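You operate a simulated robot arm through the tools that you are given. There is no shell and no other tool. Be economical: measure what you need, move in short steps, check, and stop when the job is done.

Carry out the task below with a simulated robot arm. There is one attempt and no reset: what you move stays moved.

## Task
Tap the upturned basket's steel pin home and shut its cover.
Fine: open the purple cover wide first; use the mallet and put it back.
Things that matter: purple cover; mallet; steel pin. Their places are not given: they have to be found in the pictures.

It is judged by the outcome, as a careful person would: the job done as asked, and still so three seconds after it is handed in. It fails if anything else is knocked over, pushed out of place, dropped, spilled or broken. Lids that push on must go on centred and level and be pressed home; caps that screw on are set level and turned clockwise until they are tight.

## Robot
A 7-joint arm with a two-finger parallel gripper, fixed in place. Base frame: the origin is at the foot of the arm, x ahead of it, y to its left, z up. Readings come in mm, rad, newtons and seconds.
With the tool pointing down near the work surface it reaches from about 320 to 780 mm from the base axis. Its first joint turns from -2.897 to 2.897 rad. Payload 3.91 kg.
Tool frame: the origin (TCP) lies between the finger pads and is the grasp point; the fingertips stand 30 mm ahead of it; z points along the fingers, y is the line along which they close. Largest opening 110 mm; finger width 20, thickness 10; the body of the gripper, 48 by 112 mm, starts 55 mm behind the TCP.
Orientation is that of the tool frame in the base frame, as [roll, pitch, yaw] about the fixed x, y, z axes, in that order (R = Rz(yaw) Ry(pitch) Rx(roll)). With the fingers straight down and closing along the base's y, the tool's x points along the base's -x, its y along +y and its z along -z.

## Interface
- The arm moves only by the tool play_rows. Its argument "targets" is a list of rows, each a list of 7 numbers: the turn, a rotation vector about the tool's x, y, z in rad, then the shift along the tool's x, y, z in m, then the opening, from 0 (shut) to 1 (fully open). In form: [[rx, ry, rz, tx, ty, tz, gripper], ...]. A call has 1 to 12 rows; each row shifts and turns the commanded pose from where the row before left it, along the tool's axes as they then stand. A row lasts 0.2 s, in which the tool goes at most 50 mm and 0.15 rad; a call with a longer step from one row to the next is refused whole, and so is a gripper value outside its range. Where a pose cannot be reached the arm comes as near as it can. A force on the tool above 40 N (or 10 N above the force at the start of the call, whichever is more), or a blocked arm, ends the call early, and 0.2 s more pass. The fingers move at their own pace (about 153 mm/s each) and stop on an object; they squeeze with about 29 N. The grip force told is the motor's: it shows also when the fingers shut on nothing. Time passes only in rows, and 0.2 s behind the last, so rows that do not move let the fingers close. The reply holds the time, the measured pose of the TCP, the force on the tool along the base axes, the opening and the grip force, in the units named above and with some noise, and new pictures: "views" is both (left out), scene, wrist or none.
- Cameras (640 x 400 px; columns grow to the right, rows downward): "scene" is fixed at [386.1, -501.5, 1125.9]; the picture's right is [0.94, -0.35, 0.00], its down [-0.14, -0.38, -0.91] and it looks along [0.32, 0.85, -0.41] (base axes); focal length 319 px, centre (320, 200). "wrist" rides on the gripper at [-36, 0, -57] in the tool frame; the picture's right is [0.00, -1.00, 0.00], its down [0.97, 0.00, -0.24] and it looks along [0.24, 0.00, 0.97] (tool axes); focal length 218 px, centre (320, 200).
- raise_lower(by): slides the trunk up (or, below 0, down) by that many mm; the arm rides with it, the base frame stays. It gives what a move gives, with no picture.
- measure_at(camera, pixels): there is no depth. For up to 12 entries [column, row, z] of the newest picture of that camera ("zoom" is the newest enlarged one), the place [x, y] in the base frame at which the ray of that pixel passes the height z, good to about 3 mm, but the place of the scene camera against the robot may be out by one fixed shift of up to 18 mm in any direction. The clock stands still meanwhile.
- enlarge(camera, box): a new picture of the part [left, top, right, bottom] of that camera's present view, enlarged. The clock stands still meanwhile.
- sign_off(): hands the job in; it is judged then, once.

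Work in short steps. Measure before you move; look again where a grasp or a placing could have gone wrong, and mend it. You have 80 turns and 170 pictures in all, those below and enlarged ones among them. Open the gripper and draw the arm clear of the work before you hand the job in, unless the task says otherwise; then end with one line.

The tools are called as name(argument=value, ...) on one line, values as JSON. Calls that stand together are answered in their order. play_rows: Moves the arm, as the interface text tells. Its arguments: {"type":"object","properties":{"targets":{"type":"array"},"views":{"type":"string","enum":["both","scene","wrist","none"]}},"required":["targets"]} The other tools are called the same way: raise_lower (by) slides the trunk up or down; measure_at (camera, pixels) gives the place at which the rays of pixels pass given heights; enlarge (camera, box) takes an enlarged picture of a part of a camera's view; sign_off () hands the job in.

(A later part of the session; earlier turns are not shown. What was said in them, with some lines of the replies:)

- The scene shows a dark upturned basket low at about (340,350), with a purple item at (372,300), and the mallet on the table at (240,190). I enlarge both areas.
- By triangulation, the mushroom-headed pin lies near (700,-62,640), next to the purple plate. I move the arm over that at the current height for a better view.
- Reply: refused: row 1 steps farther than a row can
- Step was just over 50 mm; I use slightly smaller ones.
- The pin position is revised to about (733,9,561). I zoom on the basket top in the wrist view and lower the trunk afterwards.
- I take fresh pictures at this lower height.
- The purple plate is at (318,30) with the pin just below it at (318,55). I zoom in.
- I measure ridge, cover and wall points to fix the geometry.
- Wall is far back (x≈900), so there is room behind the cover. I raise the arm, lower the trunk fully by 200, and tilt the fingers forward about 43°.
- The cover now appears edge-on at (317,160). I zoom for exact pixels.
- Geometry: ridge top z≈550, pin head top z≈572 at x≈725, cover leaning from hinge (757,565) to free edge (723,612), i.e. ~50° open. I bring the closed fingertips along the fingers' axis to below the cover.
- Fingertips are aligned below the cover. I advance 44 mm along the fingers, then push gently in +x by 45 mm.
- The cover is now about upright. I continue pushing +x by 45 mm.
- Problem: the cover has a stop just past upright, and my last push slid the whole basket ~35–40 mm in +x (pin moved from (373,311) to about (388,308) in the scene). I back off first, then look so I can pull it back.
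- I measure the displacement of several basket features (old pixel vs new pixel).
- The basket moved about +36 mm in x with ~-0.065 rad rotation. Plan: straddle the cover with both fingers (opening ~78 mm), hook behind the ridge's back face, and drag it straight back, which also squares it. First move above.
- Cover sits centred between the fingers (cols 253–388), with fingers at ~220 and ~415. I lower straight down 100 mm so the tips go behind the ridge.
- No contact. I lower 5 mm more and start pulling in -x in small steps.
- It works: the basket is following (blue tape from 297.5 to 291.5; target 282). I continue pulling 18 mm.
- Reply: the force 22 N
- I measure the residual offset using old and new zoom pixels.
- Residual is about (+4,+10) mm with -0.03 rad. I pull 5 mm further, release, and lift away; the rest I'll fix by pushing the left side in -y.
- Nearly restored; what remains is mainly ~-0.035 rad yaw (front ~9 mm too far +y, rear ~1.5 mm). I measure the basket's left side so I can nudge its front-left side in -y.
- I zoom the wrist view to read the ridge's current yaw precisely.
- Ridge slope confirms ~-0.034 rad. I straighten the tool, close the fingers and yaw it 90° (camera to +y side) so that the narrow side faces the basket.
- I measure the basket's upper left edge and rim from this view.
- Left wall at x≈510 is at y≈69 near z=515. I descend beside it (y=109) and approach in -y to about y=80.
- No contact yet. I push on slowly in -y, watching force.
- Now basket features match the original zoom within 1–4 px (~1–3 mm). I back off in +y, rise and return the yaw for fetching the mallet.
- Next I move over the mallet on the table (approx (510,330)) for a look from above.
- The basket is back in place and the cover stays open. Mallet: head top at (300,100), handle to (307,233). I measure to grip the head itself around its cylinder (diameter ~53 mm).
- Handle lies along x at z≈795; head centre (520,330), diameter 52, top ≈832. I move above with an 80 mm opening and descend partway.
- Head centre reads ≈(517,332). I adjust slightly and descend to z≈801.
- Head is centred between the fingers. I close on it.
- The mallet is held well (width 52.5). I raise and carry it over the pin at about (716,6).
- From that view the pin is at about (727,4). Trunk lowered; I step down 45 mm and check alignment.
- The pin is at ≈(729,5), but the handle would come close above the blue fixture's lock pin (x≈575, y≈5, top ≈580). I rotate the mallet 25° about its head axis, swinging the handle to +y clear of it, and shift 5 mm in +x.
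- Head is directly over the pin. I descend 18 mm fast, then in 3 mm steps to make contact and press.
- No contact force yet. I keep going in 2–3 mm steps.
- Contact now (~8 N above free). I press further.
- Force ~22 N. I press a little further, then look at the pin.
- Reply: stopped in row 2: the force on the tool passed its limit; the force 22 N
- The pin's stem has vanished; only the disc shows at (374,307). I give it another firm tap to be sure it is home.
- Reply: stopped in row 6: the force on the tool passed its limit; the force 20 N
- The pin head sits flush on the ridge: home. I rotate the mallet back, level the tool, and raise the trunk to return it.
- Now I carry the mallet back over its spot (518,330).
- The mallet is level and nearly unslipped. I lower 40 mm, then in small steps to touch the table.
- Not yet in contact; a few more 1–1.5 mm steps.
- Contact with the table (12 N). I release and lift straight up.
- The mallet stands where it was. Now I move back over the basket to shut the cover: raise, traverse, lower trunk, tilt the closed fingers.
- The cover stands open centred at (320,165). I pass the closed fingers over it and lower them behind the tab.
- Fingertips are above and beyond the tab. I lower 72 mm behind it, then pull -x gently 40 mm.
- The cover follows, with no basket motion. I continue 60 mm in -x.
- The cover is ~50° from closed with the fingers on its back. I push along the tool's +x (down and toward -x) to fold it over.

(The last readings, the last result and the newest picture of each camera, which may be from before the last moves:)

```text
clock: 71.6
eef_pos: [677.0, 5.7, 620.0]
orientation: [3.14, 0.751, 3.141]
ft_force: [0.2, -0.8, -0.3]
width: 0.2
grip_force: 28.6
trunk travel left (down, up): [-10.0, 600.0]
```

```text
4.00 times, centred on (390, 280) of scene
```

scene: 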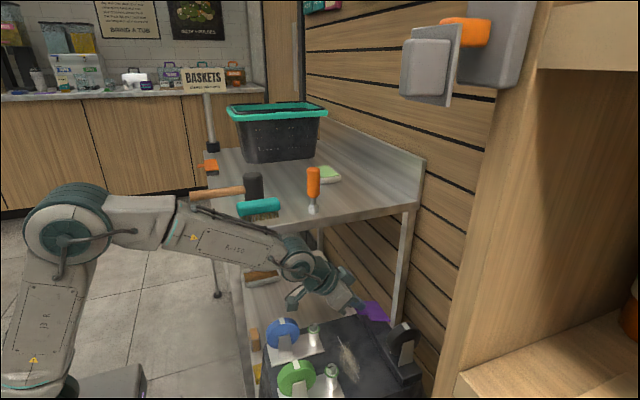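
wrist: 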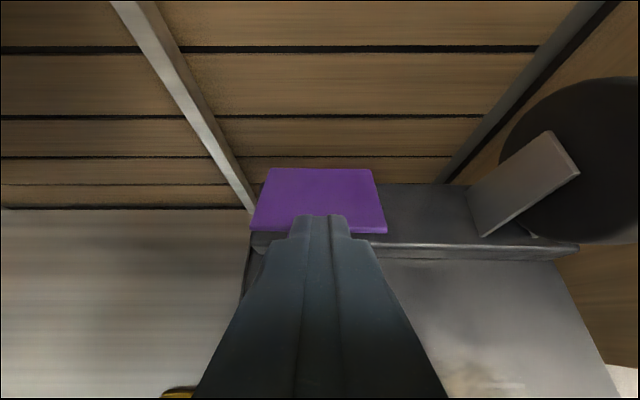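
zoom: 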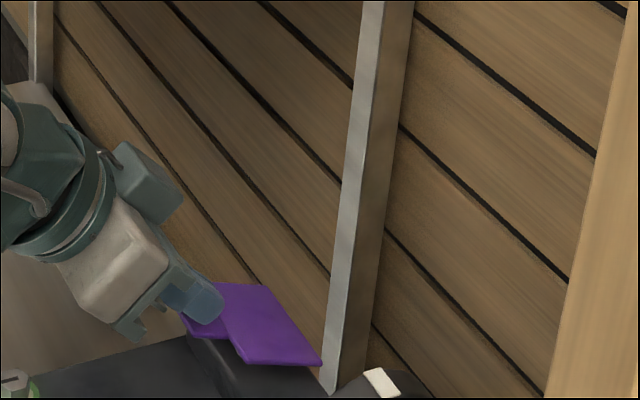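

Nearly shut (~20° left). I press straight down in small steps near the free edge.

play_rows(targets=[[0, 0, 0, 0.0034, 0, 0.0037, 0], [0, 0, 0, 0.0034, 0, 0.0037, 0], [0, 0, 0, 0.0027, 0, 0.0029, 0], [0, 0, 0, 0.002, 0, 0.0022, 0], [0, 0, 0, 0.002, 0, 0.0022, 0]])

enlarge(camera="scene", box=[320, 260, 440, 340])

```text
clock: 72.8
eef_pos: [676.8, 6.1, 600.0]
orientation: [3.139, 0.749, 3.14]
ft_force: [-0.2, 0.4, 0.1]
width: 0.0
grip_force: 29.1
trunk travel left (down, up): [-10.0, 600.0]
```

scene: 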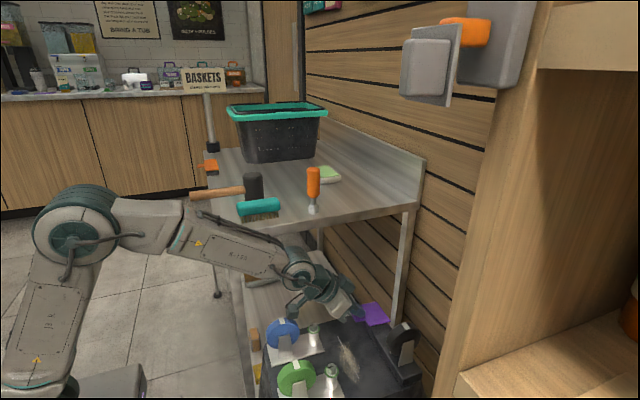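
wrist: 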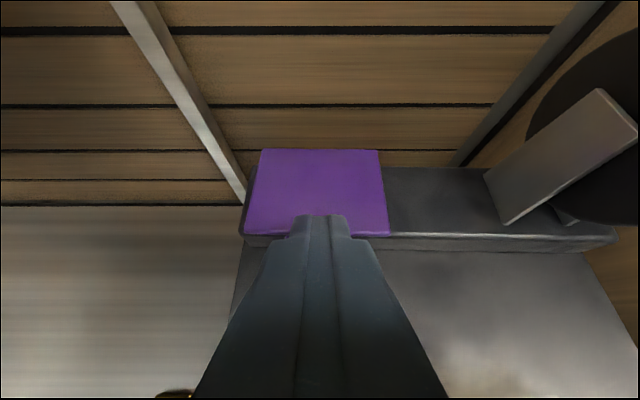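

```text
5.00 times, centred on (380, 300) of scene
```

zoom: 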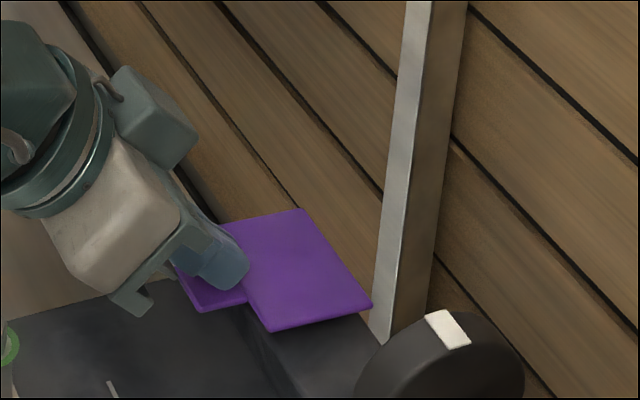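

Almost flat. I keep pressing in 2 mm steps until it resists.

play_rows(targets=[[0, 0, 0, 0.0014, 0, 0.0015, 0], [0, 0, 0, 0.0014, 0, 0.0015, 0], [0, 0, 0, 0.0014, 0, 0.0015, 0], [0, 0, 0, 0.0014, 0, 0.0015, 0]], views="none")

```text
clock: 73.8
eef_pos: [676.6, 4.6, 594.9]
orientation: [3.139, 0.758, 3.141]
ft_force: [-2.4, -0.2, 13.0]
width: 0.0
grip_force: 29.2
trunk travel left (down, up): [-10.0, 600.0]
```

It now resists with 13 N: against its stop. I lift off and inspect.

play_rows(targets=[[0, 0, 0, -0.01, 0, -0.011, 0], [0, 0, 0, -0.02, 0, -0.022, 0], [0, 0, 0, -0.02, 0, -0.03, 0], [0, 0, 0, 0, 0, -0.04, 0], [0, 0, 0, 0, 0, -0.04, 0]])

enlarge(camera="scene", box=[320, 260, 440, 340])

enlarge(camera="wrist", box=[220, 120, 460, 270])

```text
clock: 75.0
eef_pos: [616.1, 4.9, 730.3]
orientation: [3.141, 0.751, 3.141]
ft_force: [-0.3, -0.5, 0.0]
width: 0.0
grip_force: 28.8
trunk travel left (down, up): [-10.0, 600.0]
```

scene: 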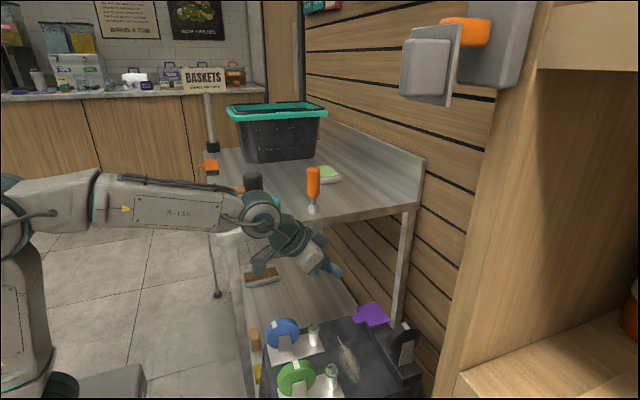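
wrist: 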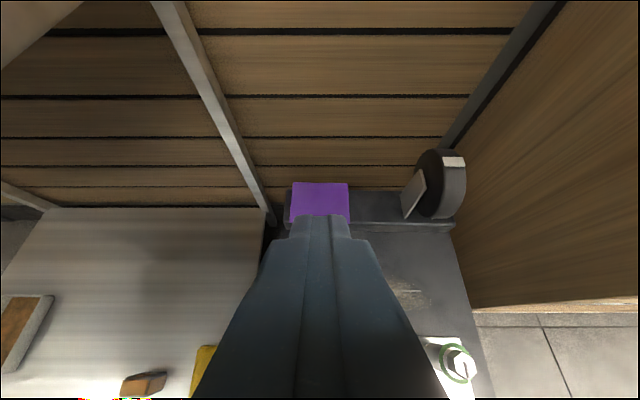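

```text
5.00 times, centred on (380, 300) of scene
```

zoom: 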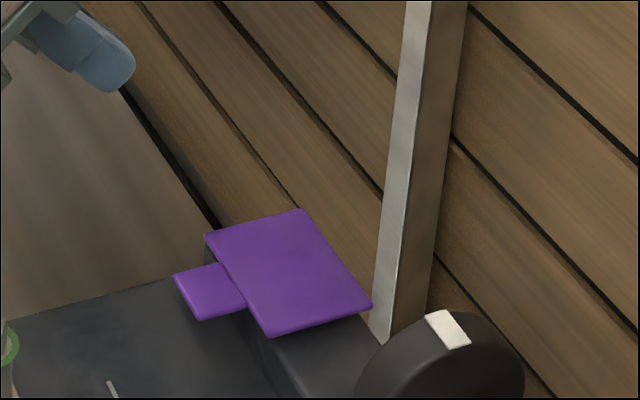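

```text
2.67 times, centred on (340, 195) of wrist
```

zoom: 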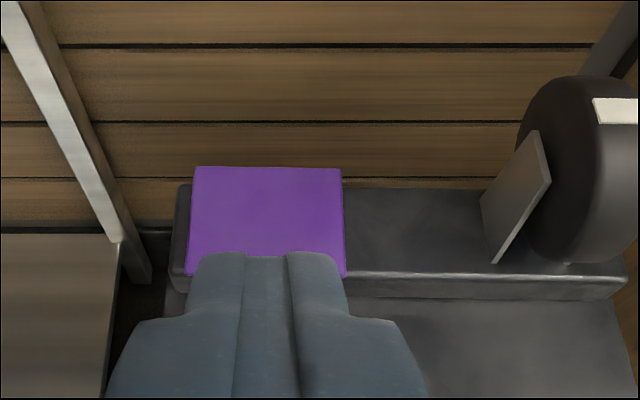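

The cover is flat and shut. I straighten the tool, open the gripper, raise the trunk and take a last overall look.

play_rows(targets=[[0, 0.15, 0, 0, 0, -0.02, 0], [0, 0.15, 0, 0, 0, -0.02, 0], [0, 0.15, 0, 0, 0, 0, 0], [0, 0.15, 0, 0, 0, 0, 0], [0, 0.15, 0, 0, 0, 0, 0]], views="none")

raise_lower(by=340)

play_rows(targets=[[0, 0, 0, 0.04, 0, 0, 0.5], [0, 0, 0, 0.04, 0, 0, 0.5]])

enlarge(camera="scene", box=[230, 270, 440, 400])

```text
clock: 76.2
eef_pos: [591.2, 5.8, 762.8]
orientation: [3.14, 0.001, -3.141]
ft_force: [-0.3, 0.2, 0.3]
width: 0.2
grip_force: 29.4
trunk travel left (down, up): [-10.0, 600.0]
```

```text
clock: 79.5
eef_pos: [593.1, 5.9, 1102.1]
orientation: [3.14, 0.002, -3.141]
ft_force: [-0.2, 0.2, 0.7]
width: 0.0
grip_force: 29.1
trunk travel left (down, up): [-350.0, 260.0]
```

```text
clock: 80.1
eef_pos: [511.6, 6.6, 1103.6]
orientation: [3.141, 0.002, -3.14]
ft_force: [0.7, -0.9, 0.2]
width: 55.0
grip_force: 0.1
trunk travel left (down, up): [-350.0, 260.0]
```

scene: 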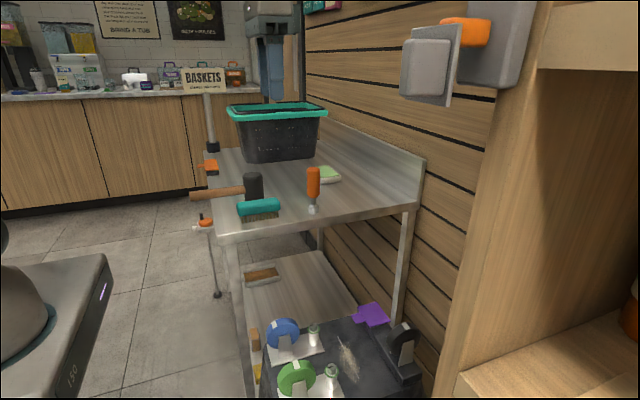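
wrist: 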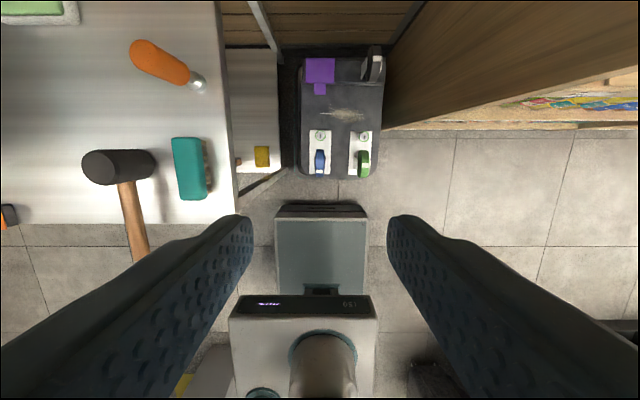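

```text
3.05 times, centred on (335, 335) of scene
```

zoom: 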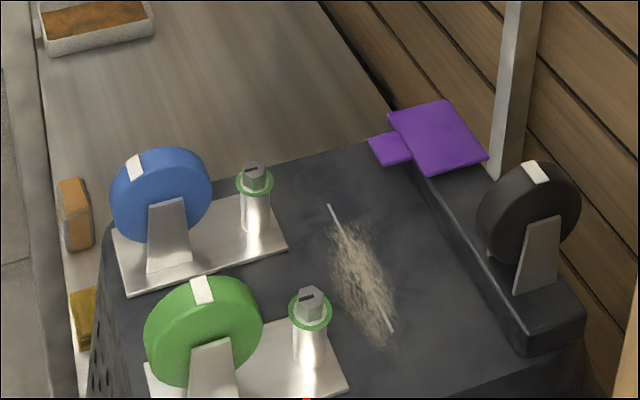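

The pin, cover and mallet are right, and the basket matches. But the blue wheel's white mark has turned from (156,157) to (133,167): my gripper must have brushed it. I look closer to turn it back.

enlarge(camera="wrist", box=[280, 110, 400, 185])

enlarge(camera="scene", box=[255, 305, 335, 355])

```text
5.33 times, centred on (340, 148) of wrist
```

zoom: 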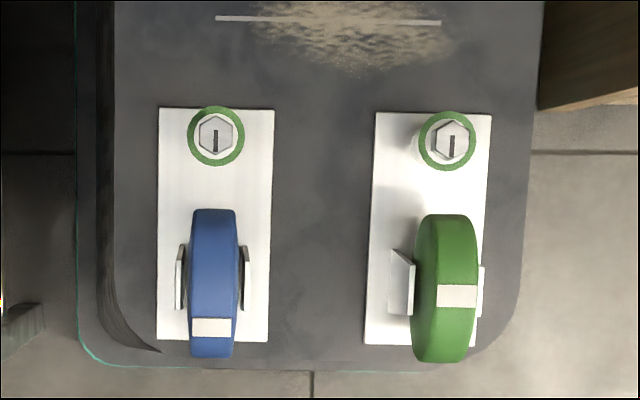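

```text
8.00 times, centred on (295, 330) of scene
```

zoom: 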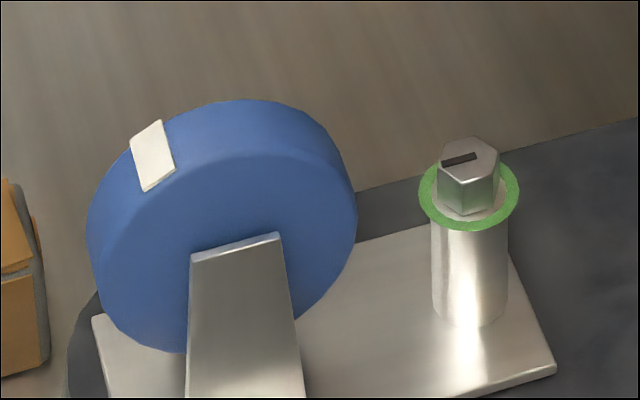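

The blue wheel's mark is ~29° off toward -x. I'll lower vertical closed fingers onto the wheel's top (≈(504,6,612)) and drag lightly +x to roll it back.

raise_lower(by=-340)

play_rows(targets=[[0, 0, 0, 0.016, 0, 0, 0], [0, 0, 0, 0, 0, 0.045, 0], [0, 0, 0, 0, 0, 0.045, 0], [0, 0, 0, 0, 0, 0.01, 0]])

enlarge(camera="scene", box=[235, 290, 335, 355])

```text
clock: 83.4
eef_pos: [512.5, 6.1, 762.3]
orientation: [3.14, 0.003, 3.141]
ft_force: [0.5, 0.2, 0.5]
width: 55.1
grip_force: 0.0
trunk travel left (down, up): [-10.0, 600.0]
```

```text
clock: 84.4
eef_pos: [497.6, 6.6, 662.4]
orientation: [3.141, 0.001, 3.141]
ft_force: [0.4, -0.4, 0.2]
width: 0.0
grip_force: 28.5
trunk travel left (down, up): [-10.0, 600.0]
```

scene: 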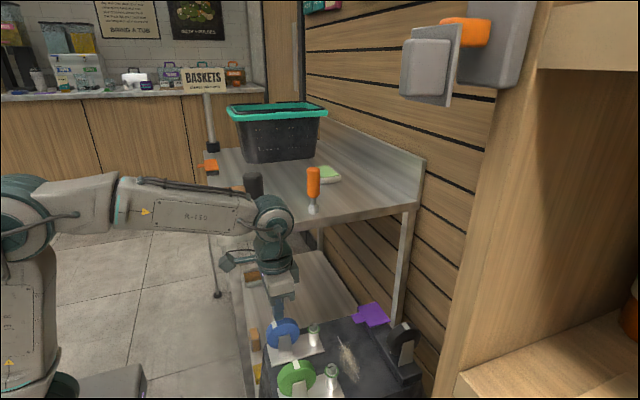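
wrist: 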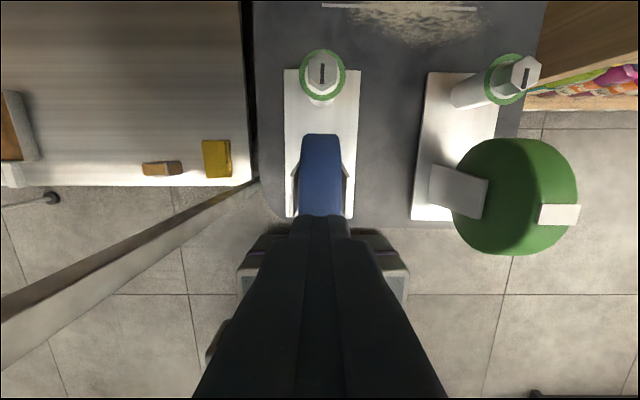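

```text
6.15 times, centred on (285, 322) of scene
```

zoom: 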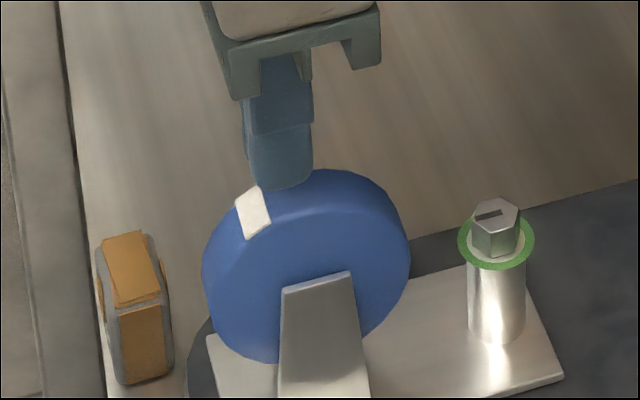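

Fingertips are right above the wheel's top. I descend in small steps to a light touch.

play_rows(targets=[[0, 0, 0, 0, 0, 0.008, 0], [0, 0, 0, 0, 0, 0.004, 0], [0, 0, 0, 0, 0, 0.002, 0], [0, 0, 0, 0, 0, 0.002, 0]], views="none")

```text
clock: 85.4
eef_pos: [497.1, 5.9, 650.7]
orientation: [3.14, 0.01, 3.139]
ft_force: [-0.9, -1.5, 32.6]
width: 0.0
grip_force: 29.1
trunk travel left (down, up): [-10.0, 600.0]
```

32 N is more than needed; I ease off 3 mm and drag 10 mm in +x.

play_rows(targets=[[0, 0, 0, 0, 0, -0.003, 0], [0, 0, 0, -0.004, 0, 0, 0], [0, 0, 0, -0.006, 0, 0, 0]], views="none")

enlarge(camera="scene", box=[235, 290, 335, 355])

```text
clock: 86.2
eef_pos: [507.0, 6.6, 650.9]
orientation: [3.141, 0.005, 3.14]
ft_force: [0.2, -1.3, 28.7]
width: 0.0
grip_force: 28.9
trunk travel left (down, up): [-10.0, 600.0]
```

```text
6.15 times, centred on (285, 322) of scene
```

zoom: 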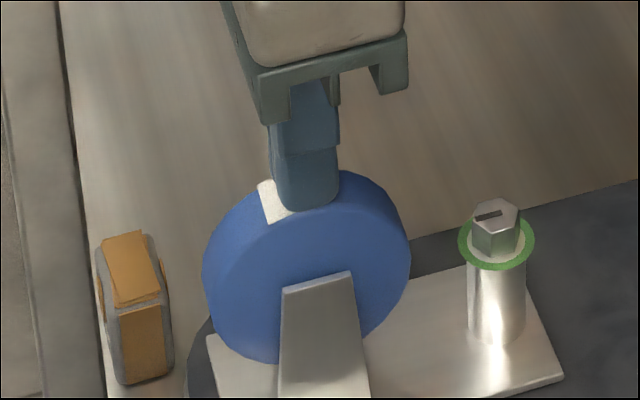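

The wheel rolls with the finger (mark now at (272,200); target ≈(301,193)). I lift, step back, and drag once more by 12 mm.

play_rows(targets=[[0, 0, 0, 0, 0, -0.01, 0], [0, 0, 0, 0.013, 0, 0, 0], [0, 0, 0, 0, 0, 0.009, 0], [0, 0, 0, 0, 0, 0.0005, 0], [0, 0, 0, -0.006, 0, 0, 0], [0, 0, 0, -0.006, 0, 0, 0]], views="none")

enlarge(camera="scene", box=[235, 290, 335, 355])

```text
clock: 87.6
eef_pos: [504.4, 6.8, 649.7]
orientation: [3.139, 0.004, 3.141]
ft_force: [0.2, -0.1, 16.0]
width: 0.2
grip_force: 28.7
trunk travel left (down, up): [-10.0, 600.0]
```

```text
6.15 times, centred on (285, 322) of scene
```

zoom: 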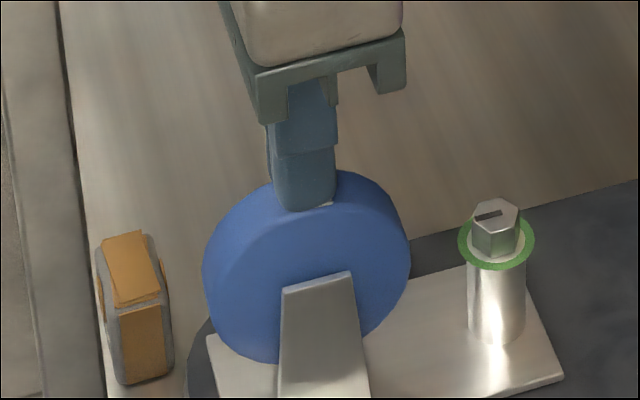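

The mark is now hidden under the fingertip. I lift straight up and check.

play_rows(targets=[[0, 0, 0, 0, 0, -0.02, 0], [0, 0, 0, 0, 0, -0.04, 0]], views="none")

enlarge(camera="scene", box=[230, 270, 440, 400])

```text
clock: 88.2
eef_pos: [506.2, 3.4, 708.8]
orientation: [3.139, 0.002, 3.141]
ft_force: [-0.1, -0.1, 0.1]
width: 0.0
grip_force: 28.6
trunk travel left (down, up): [-10.0, 600.0]
```

```text
3.05 times, centred on (335, 335) of scene
```

zoom: 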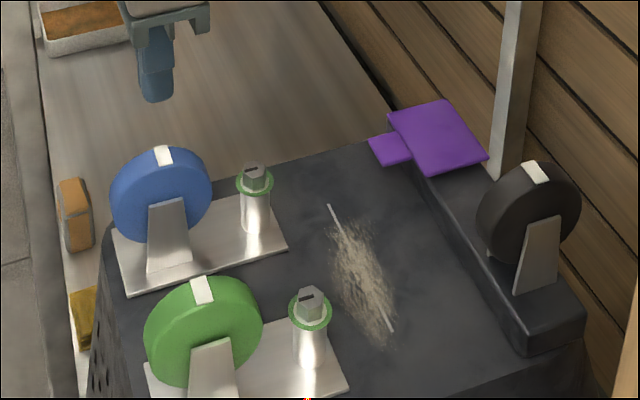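

The mark is back on top ((164,156) vs (158,157) originally), and the basket, cover and fixtures are in place. I raise the trunk, open the gripper and draw clear.

raise_lower(by=340)

play_rows(targets=[[0, 0, 0, 0.03, 0, 0, 0.6], [0, 0, 0, 0.03, 0, 0, 0.6], [0, 0, 0, 0, 0, 0, 0.6]])

```text
clock: 91.6
eef_pos: [506.7, 4.6, 1048.7]
orientation: [3.14, 0.002, -3.141]
ft_force: [0.4, 0.9, 0.4]
width: 0.0
grip_force: 28.1
trunk travel left (down, up): [-350.0, 260.0]
```

```text
clock: 92.4
eef_pos: [444.7, 5.3, 1049.6]
orientation: [3.139, 0.001, 3.141]
ft_force: [0.0, 0.2, 0.1]
width: 66.0
grip_force: 0.0
trunk travel left (down, up): [-350.0, 260.0]
```

scene: 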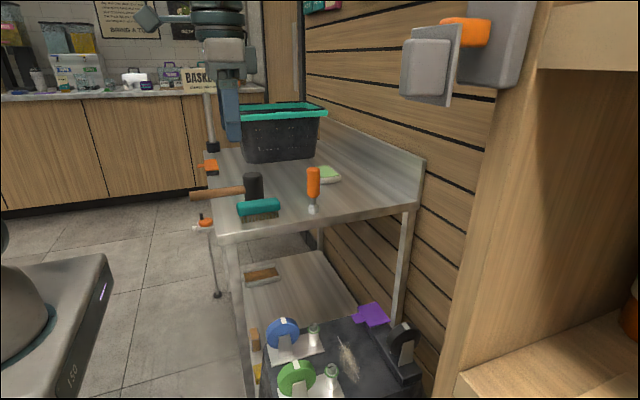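
wrist: 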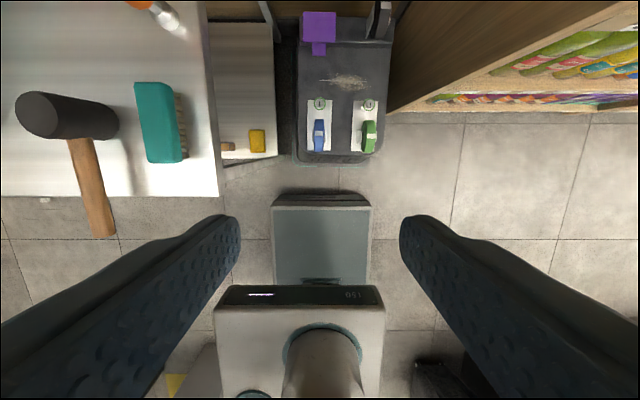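

All is done: pin home, cover shut (purple at (370,314)), mallet standing at its place, arm clear. I hand in.

sign_off()

```text
The job is handed in.
```

The steel pin is tapped home with the mallet, the purple cover is shut and the mallet is back in its place; on the way I slid the basket about 36 mm and turned its blue wheel about 29°, then put both back to within about 4 mm and 5°.
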